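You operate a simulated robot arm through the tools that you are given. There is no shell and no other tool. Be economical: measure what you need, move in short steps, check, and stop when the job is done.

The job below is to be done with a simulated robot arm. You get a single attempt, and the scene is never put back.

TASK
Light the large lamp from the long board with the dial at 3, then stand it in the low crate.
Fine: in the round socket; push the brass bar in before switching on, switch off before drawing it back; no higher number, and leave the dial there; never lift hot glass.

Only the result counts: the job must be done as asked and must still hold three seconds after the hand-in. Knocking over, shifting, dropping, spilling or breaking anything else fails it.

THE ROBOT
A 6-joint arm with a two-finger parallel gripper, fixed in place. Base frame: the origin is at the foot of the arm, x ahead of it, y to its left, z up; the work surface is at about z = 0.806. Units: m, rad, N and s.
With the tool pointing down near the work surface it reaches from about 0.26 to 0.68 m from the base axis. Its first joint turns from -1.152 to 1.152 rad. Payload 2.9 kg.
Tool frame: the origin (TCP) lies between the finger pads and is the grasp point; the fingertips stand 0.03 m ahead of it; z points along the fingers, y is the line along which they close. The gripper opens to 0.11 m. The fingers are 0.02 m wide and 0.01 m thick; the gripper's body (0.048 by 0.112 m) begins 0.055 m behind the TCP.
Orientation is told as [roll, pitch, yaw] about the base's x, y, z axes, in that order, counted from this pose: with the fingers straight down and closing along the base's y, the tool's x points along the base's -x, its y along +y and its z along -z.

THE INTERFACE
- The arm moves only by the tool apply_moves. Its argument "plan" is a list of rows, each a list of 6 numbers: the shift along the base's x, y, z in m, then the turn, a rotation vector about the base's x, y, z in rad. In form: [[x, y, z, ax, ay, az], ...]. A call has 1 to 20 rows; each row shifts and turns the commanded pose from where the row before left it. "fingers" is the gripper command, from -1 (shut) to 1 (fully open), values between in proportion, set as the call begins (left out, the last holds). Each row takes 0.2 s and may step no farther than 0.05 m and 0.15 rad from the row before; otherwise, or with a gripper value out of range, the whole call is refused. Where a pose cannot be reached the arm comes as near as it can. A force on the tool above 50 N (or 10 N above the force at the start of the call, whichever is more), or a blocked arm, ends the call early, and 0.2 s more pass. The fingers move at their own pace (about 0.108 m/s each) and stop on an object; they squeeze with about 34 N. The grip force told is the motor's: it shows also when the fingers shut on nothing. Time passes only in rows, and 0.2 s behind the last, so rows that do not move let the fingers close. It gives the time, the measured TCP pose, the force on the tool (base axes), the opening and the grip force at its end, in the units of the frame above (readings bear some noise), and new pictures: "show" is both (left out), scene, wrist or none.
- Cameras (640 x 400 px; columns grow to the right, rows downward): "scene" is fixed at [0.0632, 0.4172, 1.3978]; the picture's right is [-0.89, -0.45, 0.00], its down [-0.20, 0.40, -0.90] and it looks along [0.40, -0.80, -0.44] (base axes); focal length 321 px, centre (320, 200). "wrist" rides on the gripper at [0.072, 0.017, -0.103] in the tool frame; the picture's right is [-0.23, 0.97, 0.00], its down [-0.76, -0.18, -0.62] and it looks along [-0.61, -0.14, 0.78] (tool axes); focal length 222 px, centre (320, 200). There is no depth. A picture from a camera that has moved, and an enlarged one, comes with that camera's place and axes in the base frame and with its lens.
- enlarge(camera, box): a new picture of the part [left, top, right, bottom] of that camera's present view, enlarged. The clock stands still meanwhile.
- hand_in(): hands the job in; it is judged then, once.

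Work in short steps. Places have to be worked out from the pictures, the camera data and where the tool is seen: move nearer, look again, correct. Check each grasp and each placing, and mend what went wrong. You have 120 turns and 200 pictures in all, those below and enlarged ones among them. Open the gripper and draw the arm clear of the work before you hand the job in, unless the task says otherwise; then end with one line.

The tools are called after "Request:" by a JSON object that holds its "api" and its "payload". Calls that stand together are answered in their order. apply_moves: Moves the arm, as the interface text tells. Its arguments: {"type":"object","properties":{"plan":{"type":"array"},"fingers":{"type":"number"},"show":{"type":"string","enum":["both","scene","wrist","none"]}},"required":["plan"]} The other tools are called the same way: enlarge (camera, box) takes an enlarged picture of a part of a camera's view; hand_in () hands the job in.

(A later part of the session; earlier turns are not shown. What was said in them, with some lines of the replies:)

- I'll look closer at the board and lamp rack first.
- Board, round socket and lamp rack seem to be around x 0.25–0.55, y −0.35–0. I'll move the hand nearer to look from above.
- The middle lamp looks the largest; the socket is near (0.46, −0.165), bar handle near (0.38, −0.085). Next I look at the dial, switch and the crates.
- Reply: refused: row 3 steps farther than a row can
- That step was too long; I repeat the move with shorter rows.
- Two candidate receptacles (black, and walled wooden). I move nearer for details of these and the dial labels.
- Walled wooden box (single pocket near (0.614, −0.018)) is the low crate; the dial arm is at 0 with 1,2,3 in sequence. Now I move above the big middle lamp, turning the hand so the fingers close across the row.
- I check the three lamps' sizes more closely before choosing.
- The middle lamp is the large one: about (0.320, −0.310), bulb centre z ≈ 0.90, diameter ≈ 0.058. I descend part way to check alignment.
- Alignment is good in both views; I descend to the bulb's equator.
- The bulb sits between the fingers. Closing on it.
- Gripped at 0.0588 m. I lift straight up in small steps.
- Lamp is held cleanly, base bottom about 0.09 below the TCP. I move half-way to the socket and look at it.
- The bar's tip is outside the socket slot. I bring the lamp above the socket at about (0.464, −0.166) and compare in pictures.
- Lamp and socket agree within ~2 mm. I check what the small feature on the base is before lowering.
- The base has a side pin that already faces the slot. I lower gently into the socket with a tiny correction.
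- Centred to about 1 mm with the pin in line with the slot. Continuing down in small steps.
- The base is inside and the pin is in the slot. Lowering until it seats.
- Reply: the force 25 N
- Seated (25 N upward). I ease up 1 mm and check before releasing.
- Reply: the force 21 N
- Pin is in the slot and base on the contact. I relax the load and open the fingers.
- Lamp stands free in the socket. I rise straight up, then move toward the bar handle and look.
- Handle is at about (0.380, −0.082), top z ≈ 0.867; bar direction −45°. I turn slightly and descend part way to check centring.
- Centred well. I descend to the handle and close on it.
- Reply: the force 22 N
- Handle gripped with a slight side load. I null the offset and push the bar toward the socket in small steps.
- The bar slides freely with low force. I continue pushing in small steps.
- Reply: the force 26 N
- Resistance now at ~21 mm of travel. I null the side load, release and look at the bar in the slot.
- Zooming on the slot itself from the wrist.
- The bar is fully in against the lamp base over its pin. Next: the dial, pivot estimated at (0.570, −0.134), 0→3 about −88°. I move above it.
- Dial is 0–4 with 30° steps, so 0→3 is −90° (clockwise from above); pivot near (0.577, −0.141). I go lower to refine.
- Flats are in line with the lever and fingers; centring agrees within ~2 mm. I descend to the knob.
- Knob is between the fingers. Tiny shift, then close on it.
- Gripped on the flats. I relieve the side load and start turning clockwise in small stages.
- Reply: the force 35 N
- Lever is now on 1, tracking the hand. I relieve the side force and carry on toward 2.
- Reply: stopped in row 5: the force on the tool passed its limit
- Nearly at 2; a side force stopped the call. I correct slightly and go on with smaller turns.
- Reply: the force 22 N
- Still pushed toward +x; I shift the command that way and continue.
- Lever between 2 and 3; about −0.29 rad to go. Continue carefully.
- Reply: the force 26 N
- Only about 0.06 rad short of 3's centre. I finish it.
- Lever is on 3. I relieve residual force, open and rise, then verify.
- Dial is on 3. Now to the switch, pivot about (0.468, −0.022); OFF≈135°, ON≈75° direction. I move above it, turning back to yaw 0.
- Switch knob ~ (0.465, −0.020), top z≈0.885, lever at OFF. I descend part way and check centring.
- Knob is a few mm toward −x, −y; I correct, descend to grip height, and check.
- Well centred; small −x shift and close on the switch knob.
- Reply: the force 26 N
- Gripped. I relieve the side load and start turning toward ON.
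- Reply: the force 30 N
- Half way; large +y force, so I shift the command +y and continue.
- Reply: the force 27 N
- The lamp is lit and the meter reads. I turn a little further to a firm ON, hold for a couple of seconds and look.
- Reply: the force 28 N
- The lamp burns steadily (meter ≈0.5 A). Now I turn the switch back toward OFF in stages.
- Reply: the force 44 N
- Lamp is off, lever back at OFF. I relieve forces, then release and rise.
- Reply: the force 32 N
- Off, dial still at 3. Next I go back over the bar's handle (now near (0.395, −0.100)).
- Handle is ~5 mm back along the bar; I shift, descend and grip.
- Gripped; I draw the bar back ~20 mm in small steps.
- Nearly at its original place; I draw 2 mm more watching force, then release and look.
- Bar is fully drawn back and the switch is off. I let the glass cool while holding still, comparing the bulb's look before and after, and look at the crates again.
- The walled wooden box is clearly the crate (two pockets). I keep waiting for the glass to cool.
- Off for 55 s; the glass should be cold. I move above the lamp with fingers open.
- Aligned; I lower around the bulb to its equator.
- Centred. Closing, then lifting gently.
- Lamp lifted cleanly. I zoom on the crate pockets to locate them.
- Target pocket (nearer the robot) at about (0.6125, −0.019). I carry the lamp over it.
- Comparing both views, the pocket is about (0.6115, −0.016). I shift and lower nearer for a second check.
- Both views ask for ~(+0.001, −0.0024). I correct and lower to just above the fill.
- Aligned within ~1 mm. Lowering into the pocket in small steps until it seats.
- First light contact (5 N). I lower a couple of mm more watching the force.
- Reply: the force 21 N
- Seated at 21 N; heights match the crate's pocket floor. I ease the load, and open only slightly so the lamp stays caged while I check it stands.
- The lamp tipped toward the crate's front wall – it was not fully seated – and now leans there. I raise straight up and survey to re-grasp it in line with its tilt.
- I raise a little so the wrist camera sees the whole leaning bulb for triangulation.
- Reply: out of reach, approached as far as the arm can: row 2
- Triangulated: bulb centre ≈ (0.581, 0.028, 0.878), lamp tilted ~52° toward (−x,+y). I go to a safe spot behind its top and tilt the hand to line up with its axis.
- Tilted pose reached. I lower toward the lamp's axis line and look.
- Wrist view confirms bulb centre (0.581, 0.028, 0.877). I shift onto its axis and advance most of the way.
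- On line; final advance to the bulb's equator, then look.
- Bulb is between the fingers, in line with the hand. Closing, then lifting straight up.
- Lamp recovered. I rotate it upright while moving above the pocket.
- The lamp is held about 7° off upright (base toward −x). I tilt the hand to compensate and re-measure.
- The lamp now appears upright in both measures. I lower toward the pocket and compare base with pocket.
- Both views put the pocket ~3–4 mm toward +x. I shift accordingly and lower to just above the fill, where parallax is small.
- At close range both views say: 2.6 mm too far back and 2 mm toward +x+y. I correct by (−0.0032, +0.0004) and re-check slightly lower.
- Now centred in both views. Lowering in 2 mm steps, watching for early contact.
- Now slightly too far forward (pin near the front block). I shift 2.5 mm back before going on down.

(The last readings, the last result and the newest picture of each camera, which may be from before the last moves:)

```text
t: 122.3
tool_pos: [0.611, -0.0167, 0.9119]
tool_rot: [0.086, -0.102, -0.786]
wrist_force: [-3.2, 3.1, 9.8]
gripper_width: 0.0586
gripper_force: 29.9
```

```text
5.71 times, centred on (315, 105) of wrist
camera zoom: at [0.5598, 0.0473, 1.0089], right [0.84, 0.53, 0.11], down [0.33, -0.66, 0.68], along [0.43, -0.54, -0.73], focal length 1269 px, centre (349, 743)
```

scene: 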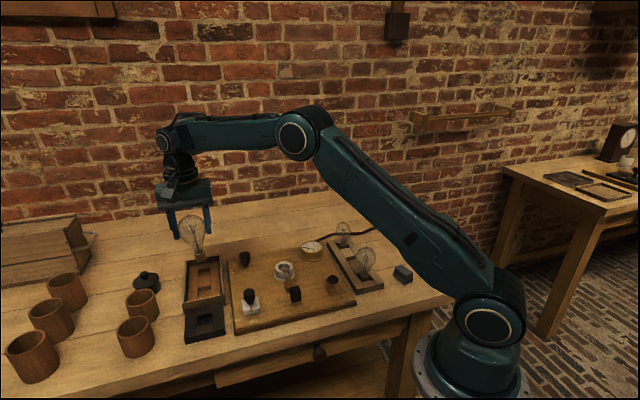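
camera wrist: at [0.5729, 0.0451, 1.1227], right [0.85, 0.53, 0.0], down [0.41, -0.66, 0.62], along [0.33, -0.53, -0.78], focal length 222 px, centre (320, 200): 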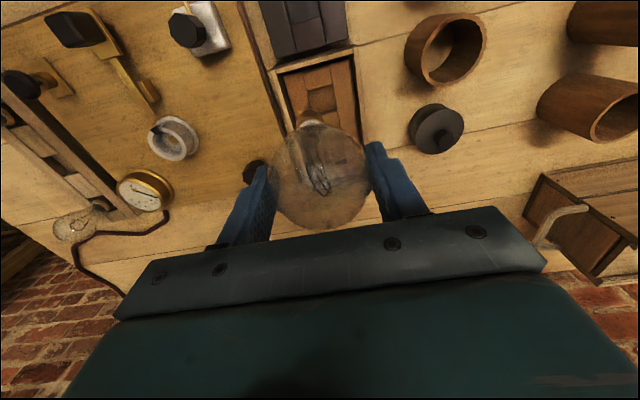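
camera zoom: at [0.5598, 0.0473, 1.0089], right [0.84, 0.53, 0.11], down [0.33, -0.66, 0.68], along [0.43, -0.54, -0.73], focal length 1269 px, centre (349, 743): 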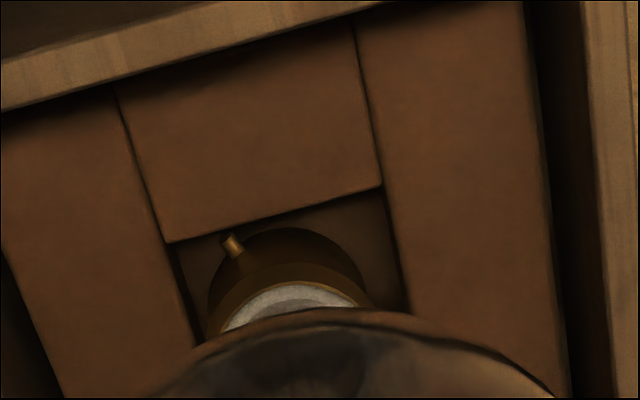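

Force points forward, so the base is touching the rear block. I lift 2 mm, shift 1.5 mm forward and descend again, using force direction as guide.

Request:
{"api": "apply_moves", "payload": {"plan": [[0, 0, 0.003, 0, 0, 0], [-0.0011, 0.0011, 0, 0, 0, 0], [0, 0, -0.002, 0, 0, 0], [0, 0, -0.001, 0, 0, 0]], "show": "none"}}

Request:
{"api": "apply_moves", "payload": {"plan": [[0, 0, -0.001, 0, 0, 0], [0, 0, 0, 0, 0, 0]], "show": "none"}}

```text
t: 123.3
tool_pos: [0.6099, -0.0162, 0.9129]
tool_rot: [0.089, -0.102, -0.789]
wrist_force: [-1.1, 1.1, 12.4]
gripper_width: 0.0587
gripper_force: 30.1
```

```text
t: 123.9
tool_pos: [0.6115, -0.0144, 0.9106]
tool_rot: [0.089, -0.107, -0.788]
wrist_force: [0.6, 6.1, 22.8]
gripper_width: 0.0587
gripper_force: 30.0
```

Still contacting at the same height. I try 1.5 mm further forward.

Request:
{"api": "apply_moves", "payload": {"plan": [[0, 0, 0.005, 0, 0, 0], [-0.0011, 0.0011, 0, 0, 0, 0], [0, 0, -0.003, 0, 0, 0], [0, 0, -0.002, 0, 0, 0]], "show": "none"}}

Request:
{"api": "enlarge", "payload": {"camera": "scene", "box": [190, 275, 220, 300]}}

Request:
{"api": "enlarge", "payload": {"camera": "wrist", "box": [290, 80, 340, 125]}}

```text
t: 124.9
tool_pos: [0.6106, -0.0139, 0.9108]
tool_rot: [0.09, -0.104, -0.789]
wrist_force: [5.6, 0.3, 15.1]
gripper_width: 0.0583
gripper_force: 29.8
```

```text
16.00 times, centred on (205, 288) of scene
camera zoom: at [0.063, 0.4173, 1.3978], right [-0.89, -0.45, 0.0], down [-0.2, 0.4, -0.9], along [0.4, -0.8, -0.44], focal length 5136 px, centre (2160, -1200)
```

zoom: 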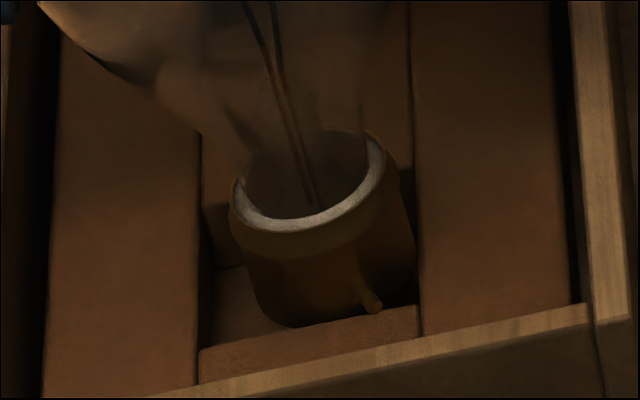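

```text
8.89 times, centred on (315, 102) of wrist
camera zoom: at [0.5584, 0.0503, 1.0067], right [0.84, 0.53, 0.11], down [0.33, -0.66, 0.68], along [0.43, -0.54, -0.72], focal length 1974 px, centre (364, 1067)
```

zoom: 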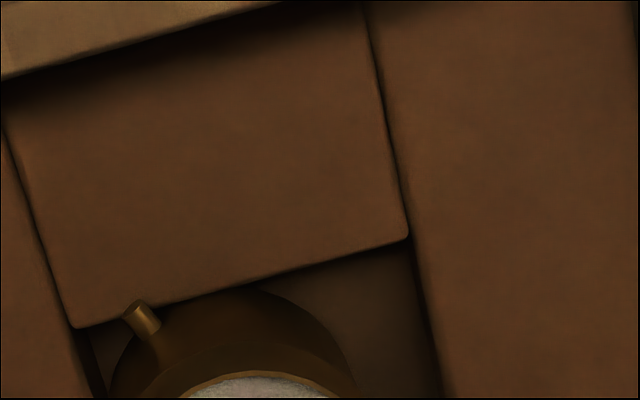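

Now clear: the base is off toward −x−y by ~3 mm (touching that rail, pin on the front block). I lift, shift (+0.003, +0.001) and check again.

Request:
{"api": "apply_moves", "payload": {"plan": [[0, 0, 0.005, 0, 0, 0], [0.0031, 0.0011, 0, 0, 0, 0], [0, 0, -0.002, 0, 0, 0]], "show": "none"}}

Request:
{"api": "enlarge", "payload": {"camera": "scene", "box": [190, 275, 220, 300]}}

Request:
{"api": "enlarge", "payload": {"camera": "wrist", "box": [290, 85, 340, 130]}}

```text
t: 125.7
tool_pos: [0.6117, -0.0135, 0.9122]
tool_rot: [0.081, -0.098, -0.788]
wrist_force: [-0.7, 0.1, -0.5]
gripper_width: 0.0585
gripper_force: 30.0
```

```text
16.00 times, centred on (205, 288) of scene
camera zoom: at [0.0632, 0.4172, 1.3978], right [-0.89, -0.45, 0.0], down [-0.2, 0.4, -0.9], along [0.4, -0.8, -0.44], focal length 5136 px, centre (2160, -1200)
```

zoom: 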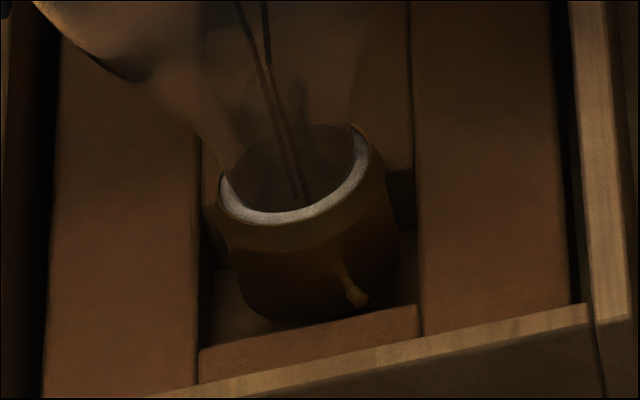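

```text
8.89 times, centred on (315, 108) of wrist
camera zoom: at [0.5607, 0.0507, 1.0079], right [0.84, 0.53, 0.1], down [0.33, -0.66, 0.68], along [0.43, -0.54, -0.73], focal length 1974 px, centre (364, 1022)
```

zoom: 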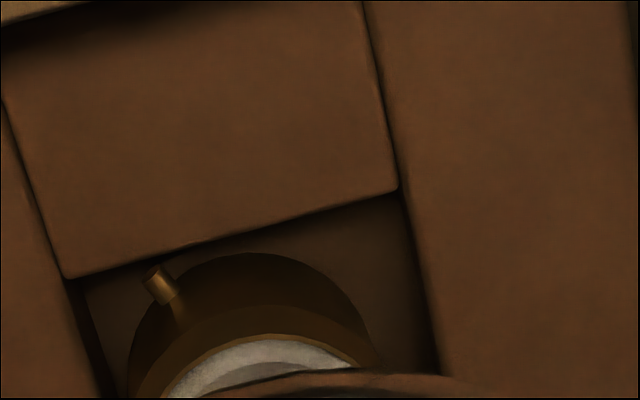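

Better; still ~1.7 mm to shift toward +x+y. Then descend with force checks.

Request:
{"api": "apply_moves", "payload": {"plan": [[0.0013, 0.0011, 0, 0, 0, 0], [0, 0, -0.002, 0, 0, 0], [0, 0, -0.002, 0, 0, 0]], "show": "none"}}

Request:
{"api": "enlarge", "payload": {"camera": "scene", "box": [190, 275, 220, 300]}}

Request:
{"api": "enlarge", "payload": {"camera": "wrist", "box": [290, 85, 340, 130]}}

```text
t: 126.5
tool_pos: [0.6135, -0.0112, 0.9088]
tool_rot: [0.086, -0.101, -0.787]
wrist_force: [0.0, 0.0, -1.3]
gripper_width: 0.0582
gripper_force: 30.1
```

```text
16.00 times, centred on (205, 288) of scene
camera zoom: at [0.0632, 0.4172, 1.3978], right [-0.89, -0.45, 0.0], down [-0.2, 0.4, -0.9], along [0.4, -0.8, -0.44], focal length 5136 px, centre (2160, -1200)
```

zoom: 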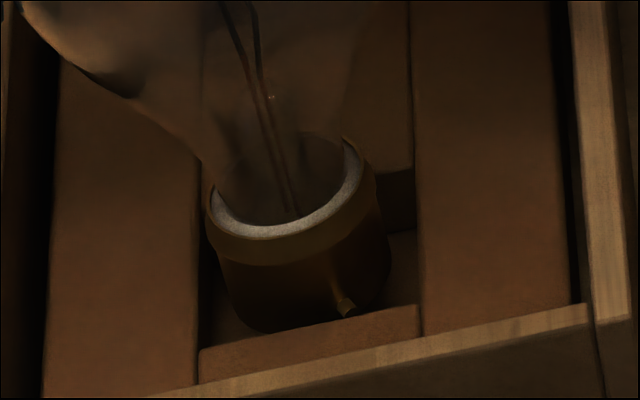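

```text
8.89 times, centred on (315, 108) of wrist
camera zoom: at [0.562, 0.0515, 1.005], right [0.84, 0.53, 0.1], down [0.33, -0.66, 0.68], along [0.43, -0.54, -0.73], focal length 1974 px, centre (364, 1022)
```

zoom: 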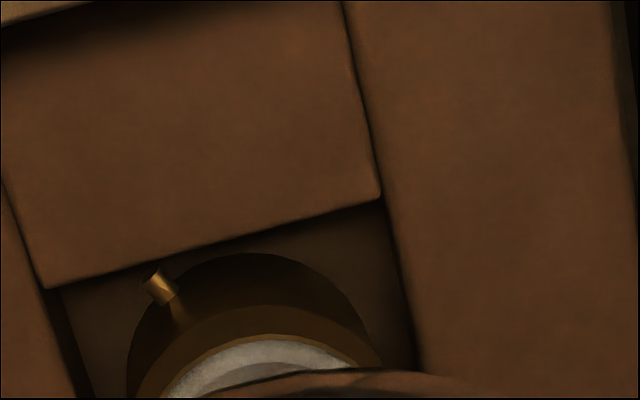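

No contact at a height where it stuck before: the base is entering the pocket, centred. Continue down.

Request:
{"api": "apply_moves", "payload": {"plan": [[0.0003, -0.0003, -0.002, 0, 0, 0], [0, 0, -0.002, 0, 0, 0]], "show": "none"}}

Request:
{"api": "apply_moves", "payload": {"plan": [[0.0002, -0.0002, -0.002, 0, 0, 0]], "show": "none"}}

Request:
{"api": "enlarge", "payload": {"camera": "scene", "box": [190, 275, 220, 300]}}

Request:
{"api": "enlarge", "payload": {"camera": "wrist", "box": [290, 85, 340, 130]}}

```text
t: 127.1
tool_pos: [0.6132, -0.0122, 0.905]
tool_rot: [0.085, -0.102, -0.789]
wrist_force: [0.5, -1.2, -1.1]
gripper_width: 0.0584
gripper_force: 30.3
```

```text
t: 127.5
tool_pos: [0.6145, -0.0114, 0.9019]
tool_rot: [0.083, -0.101, -0.789]
wrist_force: [0.5, -0.1, -1.3]
gripper_width: 0.0586
gripper_force: 30.2
```

```text
16.00 times, centred on (205, 288) of scene
camera zoom: at [0.0632, 0.4172, 1.3978], right [-0.89, -0.45, 0.0], down [-0.2, 0.4, -0.9], along [0.4, -0.8, -0.44], focal length 5136 px, centre (2160, -1200)
```

zoom: 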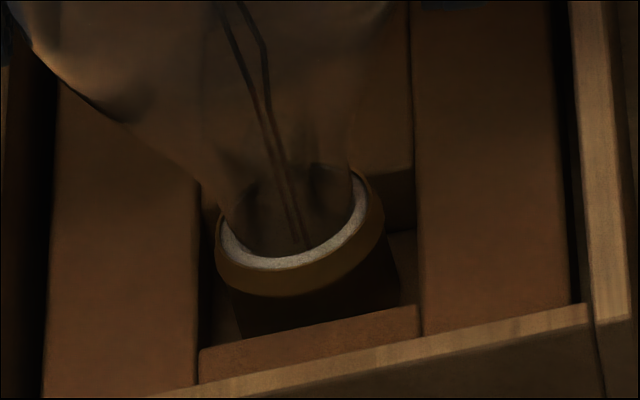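

```text
8.89 times, centred on (315, 108) of wrist
camera zoom: at [0.5622, 0.0512, 0.9982], right [0.84, 0.53, 0.1], down [0.33, -0.66, 0.68], along [0.43, -0.54, -0.73], focal length 1974 px, centre (364, 1022)
```

zoom: 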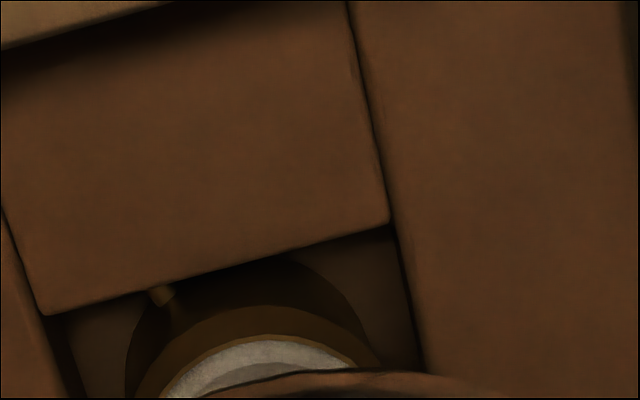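

Now the front block hides the base's lower part – it is truly inside. Down to the floor in small steps.

Request:
{"api": "apply_moves", "payload": {"plan": [[0.0003, -0.0003, -0.002, 0, 0, 0], [0, 0, -0.001, 0, 0, 0]], "show": "none"}}

Request:
{"api": "apply_moves", "payload": {"plan": [[0, 0, -0.001, 0, 0, 0], [0, 0, -0.001, 0, 0, 0]], "show": "none"}}

```text
t: 128.1
tool_pos: [0.6139, -0.0135, 0.9007]
tool_rot: [0.087, -0.103, -0.788]
wrist_force: [-2.9, 0.1, 7.6]
gripper_width: 0.0585
gripper_force: 29.9
```

```text
t: 128.7
tool_pos: [0.6159, -0.0125, 0.8991]
tool_rot: [0.088, -0.105, -0.788]
wrist_force: [0.0, 4.6, 17.9]
gripper_width: 0.058
gripper_force: 29.7
```

Seated on the floor 11 mm below the earlier false contact – matching the pocket depth. I relax the load and open slightly.

Request:
{"api": "apply_moves", "payload": {"plan": [[0, 0, 0.0015, 0, 0, 0], [0, 0, 0, 0, 0, 0]], "show": "none"}}

Request:
{"api": "apply_moves", "payload": {"plan": [[0, 0, 0, 0, 0, 0], [0, 0, 0, 0, 0, 0], [0, 0, 0, 0, 0, 0]], "fingers": 0.25, "show": "none"}}

Request:
{"api": "enlarge", "payload": {"camera": "scene", "box": [175, 235, 235, 310]}}

Request:
{"api": "enlarge", "payload": {"camera": "wrist", "box": [230, 60, 410, 240]}}

```text
t: 129.3
tool_pos: [0.6152, -0.0134, 0.8991]
tool_rot: [0.086, -0.101, -0.788]
wrist_force: [3.9, 4.7, 13.6]
gripper_width: 0.0583
gripper_force: 30.5
```

```text
t: 130.1
tool_pos: [0.6143, -0.0125, 0.8978]
tool_rot: [0.085, -0.1, -0.789]
wrist_force: [-0.1, 0.0, 0.8]
gripper_width: 0.0689
gripper_force: 0.0
```

```text
5.33 times, centred on (205, 272) of scene
camera zoom: at [0.0632, 0.4172, 1.3978], right [-0.89, -0.45, 0.0], down [-0.2, 0.4, -0.9], along [0.4, -0.8, -0.44], focal length 1712 px, centre (933, -187)
```

zoom: 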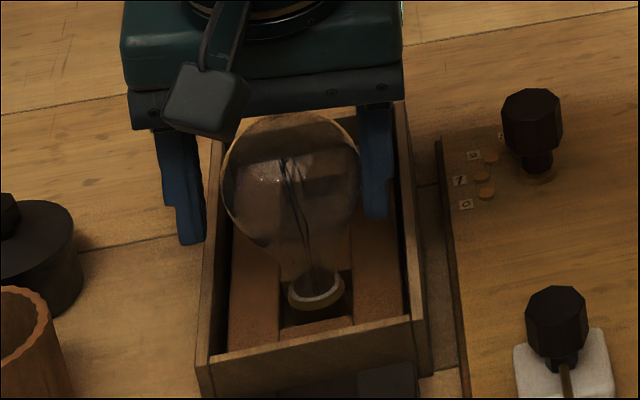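

```text
2.22 times, centred on (320, 150) of wrist
camera zoom: at [0.5632, 0.0506, 0.9947], right [0.84, 0.53, 0.1], down [0.33, -0.66, 0.68], along [0.43, -0.54, -0.73], focal length 494 px, centre (320, 311)
```

zoom: 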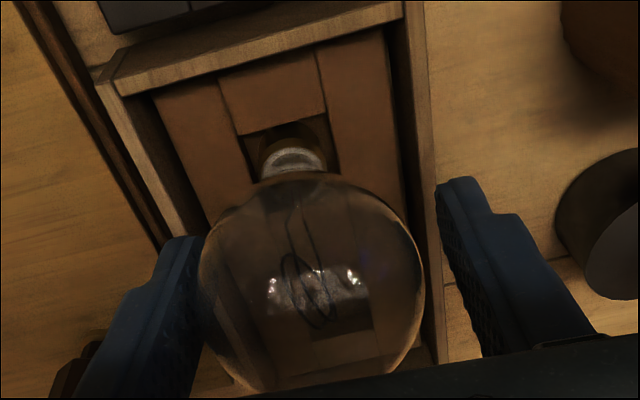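

It stands in the pocket, upright by the picture, with one finger close. I shift the hand 3 mm to centre the gap and see whether the lamp stays.

Request:
{"api": "apply_moves", "payload": {"plan": [[-0.001, -0.001, 0, 0, 0, 0], [-0.001, -0.001, 0, 0, 0, 0], [-0.0005, -0.0005, 0, 0, 0, 0]], "show": "none"}}

Request:
{"api": "enlarge", "payload": {"camera": "scene", "box": [175, 235, 235, 310]}}

Request:
{"api": "enlarge", "payload": {"camera": "wrist", "box": [230, 60, 410, 240]}}

```text
t: 130.9
tool_pos: [0.612, -0.0167, 0.8983]
tool_rot: [0.083, -0.099, -0.788]
wrist_force: [-0.3, 0.0, 0.0]
gripper_width: 0.069
gripper_force: 0.0
```

```text
5.33 times, centred on (205, 272) of scene
camera zoom: at [0.0632, 0.4172, 1.3978], right [-0.89, -0.45, 0.0], down [-0.2, 0.4, -0.9], along [0.4, -0.8, -0.44], focal length 1712 px, centre (933, -187)
```

zoom: 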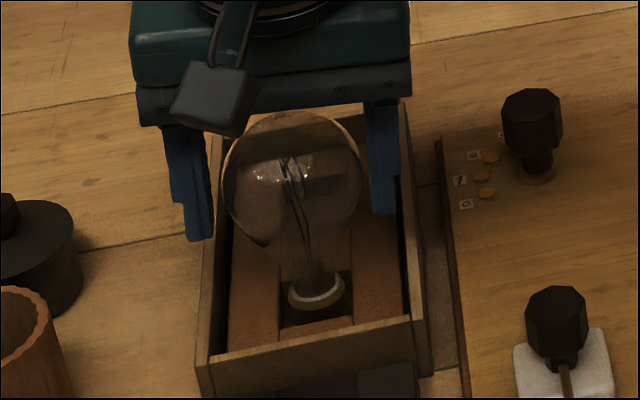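

```text
2.22 times, centred on (320, 150) of wrist
camera zoom: at [0.5609, 0.0481, 0.9956], right [0.84, 0.53, 0.1], down [0.33, -0.66, 0.68], along [0.43, -0.54, -0.73], focal length 494 px, centre (320, 311)
```

zoom: 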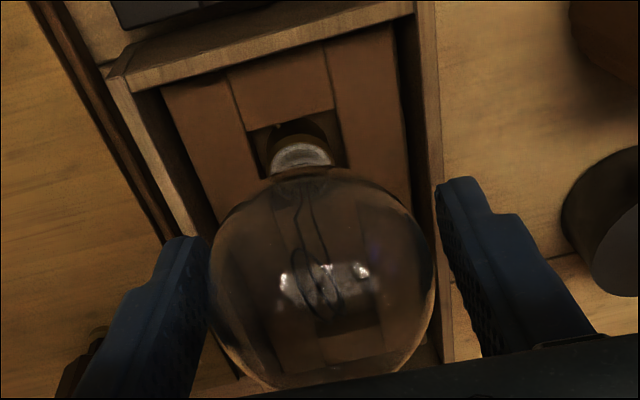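

The lamp stays put by itself. I open fully and rise straight up.

Request:
{"api": "apply_moves", "payload": {"plan": [[0, 0, 0, 0, 0, 0], [0, 0, 0, 0, 0, 0]], "fingers": 0.7, "show": "none"}}

Request:
{"api": "apply_moves", "payload": {"plan": [[0, 0, 0.015, 0, 0, 0], [0, 0, 0.03, 0, 0, 0], [0, 0, 0.04, 0, 0, 0], [0, 0, 0.04, 0, 0, 0], [-0.03, 0, 0.03, 0, 0, 0], [-0.04, -0.01, 0.02, 0, 0, 0]]}}

Request:
{"api": "enlarge", "payload": {"camera": "scene", "box": [170, 225, 260, 325]}}

```text
t: 131.5
tool_pos: [0.6126, -0.0165, 0.8985]
tool_rot: [0.084, -0.103, -0.789]
wrist_force: [0.5, -0.3, 0.2]
gripper_width: 0.0934
gripper_force: 0.1
```

```text
t: 132.9
tool_pos: [0.541, -0.0276, 1.0751]
tool_rot: [0.085, -0.101, -0.79]
wrist_force: [-0.3, 0.0, 0.5]
gripper_width: 0.0933
gripper_force: 0.0
camera wrist: at [0.489, 0.0374, 1.1714], right [0.84, 0.53, 0.1], down [0.33, -0.66, 0.68], along [0.43, -0.54, -0.73], focal length 222 px, centre (320, 200)
```

scene: 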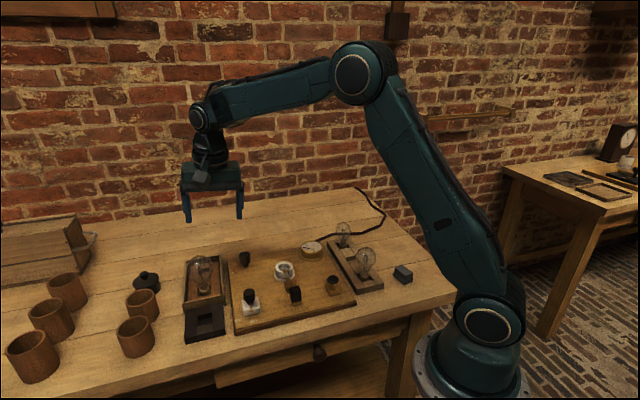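
wrist: 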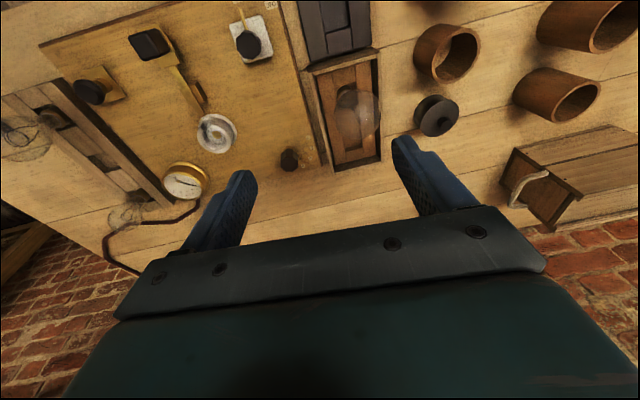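

```text
4.00 times, centred on (215, 275) of scene
camera zoom: at [0.0632, 0.4172, 1.3978], right [-0.89, -0.45, 0.0], down [-0.2, 0.4, -0.9], along [0.4, -0.8, -0.44], focal length 1284 px, centre (740, -100)
```

zoom: 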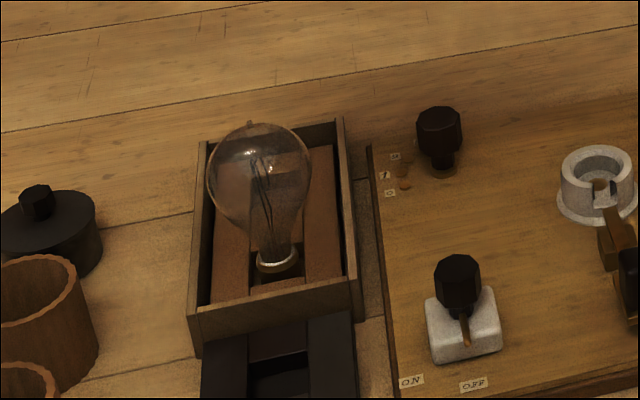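

The lamp stands upright by itself in the crate. I move the arm well clear, wait, and verify the dial and the lamp's stability.

Request:
{"api": "apply_moves", "payload": {"plan": [[-0.03, -0.03, 0.02, 0, 0, 0], [-0.03, -0.03, 0.02, 0, 0, 0], [-0.03, -0.03, 0.01, 0, 0, 0], [0, 0, 0, 0, 0, 0], [0, 0, 0, 0, 0, 0], [0, 0, 0, 0, 0, 0], [0, 0, 0, 0, 0, 0], [0, 0, 0, 0, 0, 0], [0, 0, 0, 0, 0, 0], [0, 0, 0, 0, 0, 0], [0, 0, 0, 0, 0, 0], [0, 0, 0, 0, 0, 0], [0, 0, 0, 0, 0, 0]], "fingers": 1}}

Request:
{"api": "enlarge", "payload": {"camera": "wrist", "box": [340, 60, 480, 180]}}

Request:
{"api": "enlarge", "payload": {"camera": "scene", "box": [170, 225, 350, 345]}}

```text
t: 135.7
tool_pos: [0.4519, -0.1132, 1.1243]
tool_rot: [0.086, -0.101, -0.79]
wrist_force: [0.2, -0.1, 0.0]
gripper_width: 0.1101
gripper_force: 0.0
camera wrist: at [0.3998, -0.0502, 1.2201], right [0.84, 0.53, 0.1], down [0.33, -0.66, 0.68], along [0.43, -0.54, -0.73], focal length 222 px, centre (320, 200)
```

scene: 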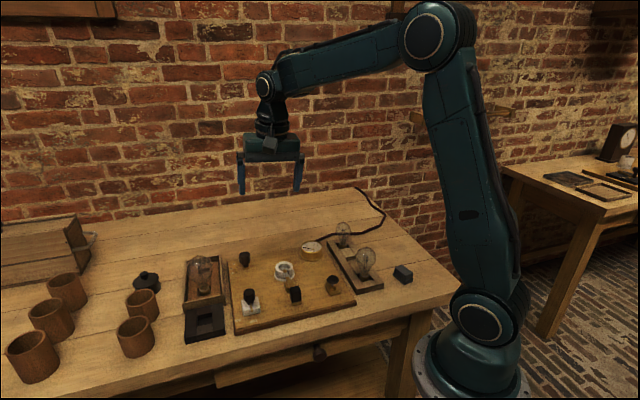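
wrist: 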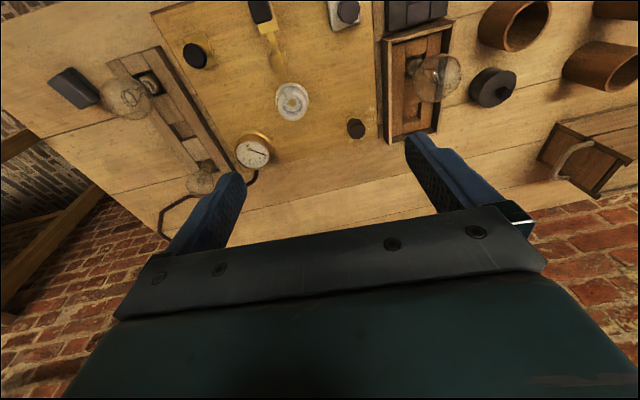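

```text
3.33 times, centred on (410, 120) of wrist
camera zoom: at [0.3998, -0.0502, 1.2201], right [0.84, 0.53, 0.1], down [0.33, -0.66, 0.68], along [0.43, -0.54, -0.73], focal length 740 px, centre (20, 467)
```

zoom: 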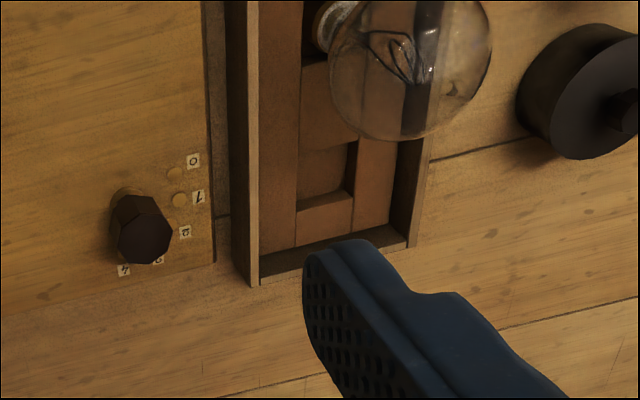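

```text
3.33 times, centred on (260, 285) of scene
camera zoom: at [0.0632, 0.4172, 1.3978], right [-0.89, -0.45, 0.0], down [-0.2, 0.4, -0.9], along [0.4, -0.8, -0.44], focal length 1070 px, centre (520, -83)
```

zoom: 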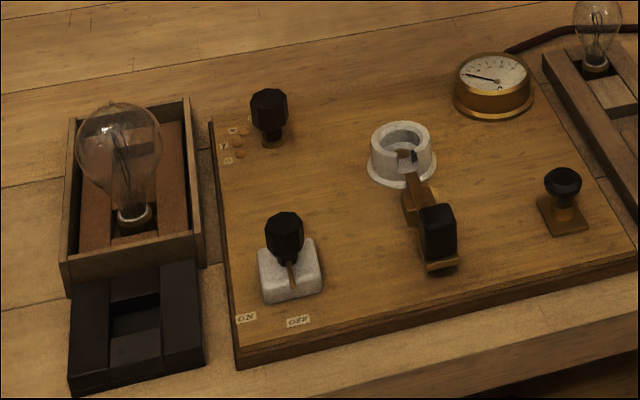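

All is in place: the lamp stands in the crate, the switch is off, the bar is drawn back, the dial was last seen on 3 and has not been touched since, and the arm is clear. Handing in.

Request:
{"api": "hand_in", "payload": {}}

```text
The job is handed in.
```

I lit the large lamp from the round socket with the dial at 3, then switched off, drew the bar back, waited about 55 s for it to cool, and stood it in the low crate. On my first try the lamp tipped over against the crate's front wall; I picked it up and re-seated it, and it was standing on its own, with no damage I could see, when I handed in.
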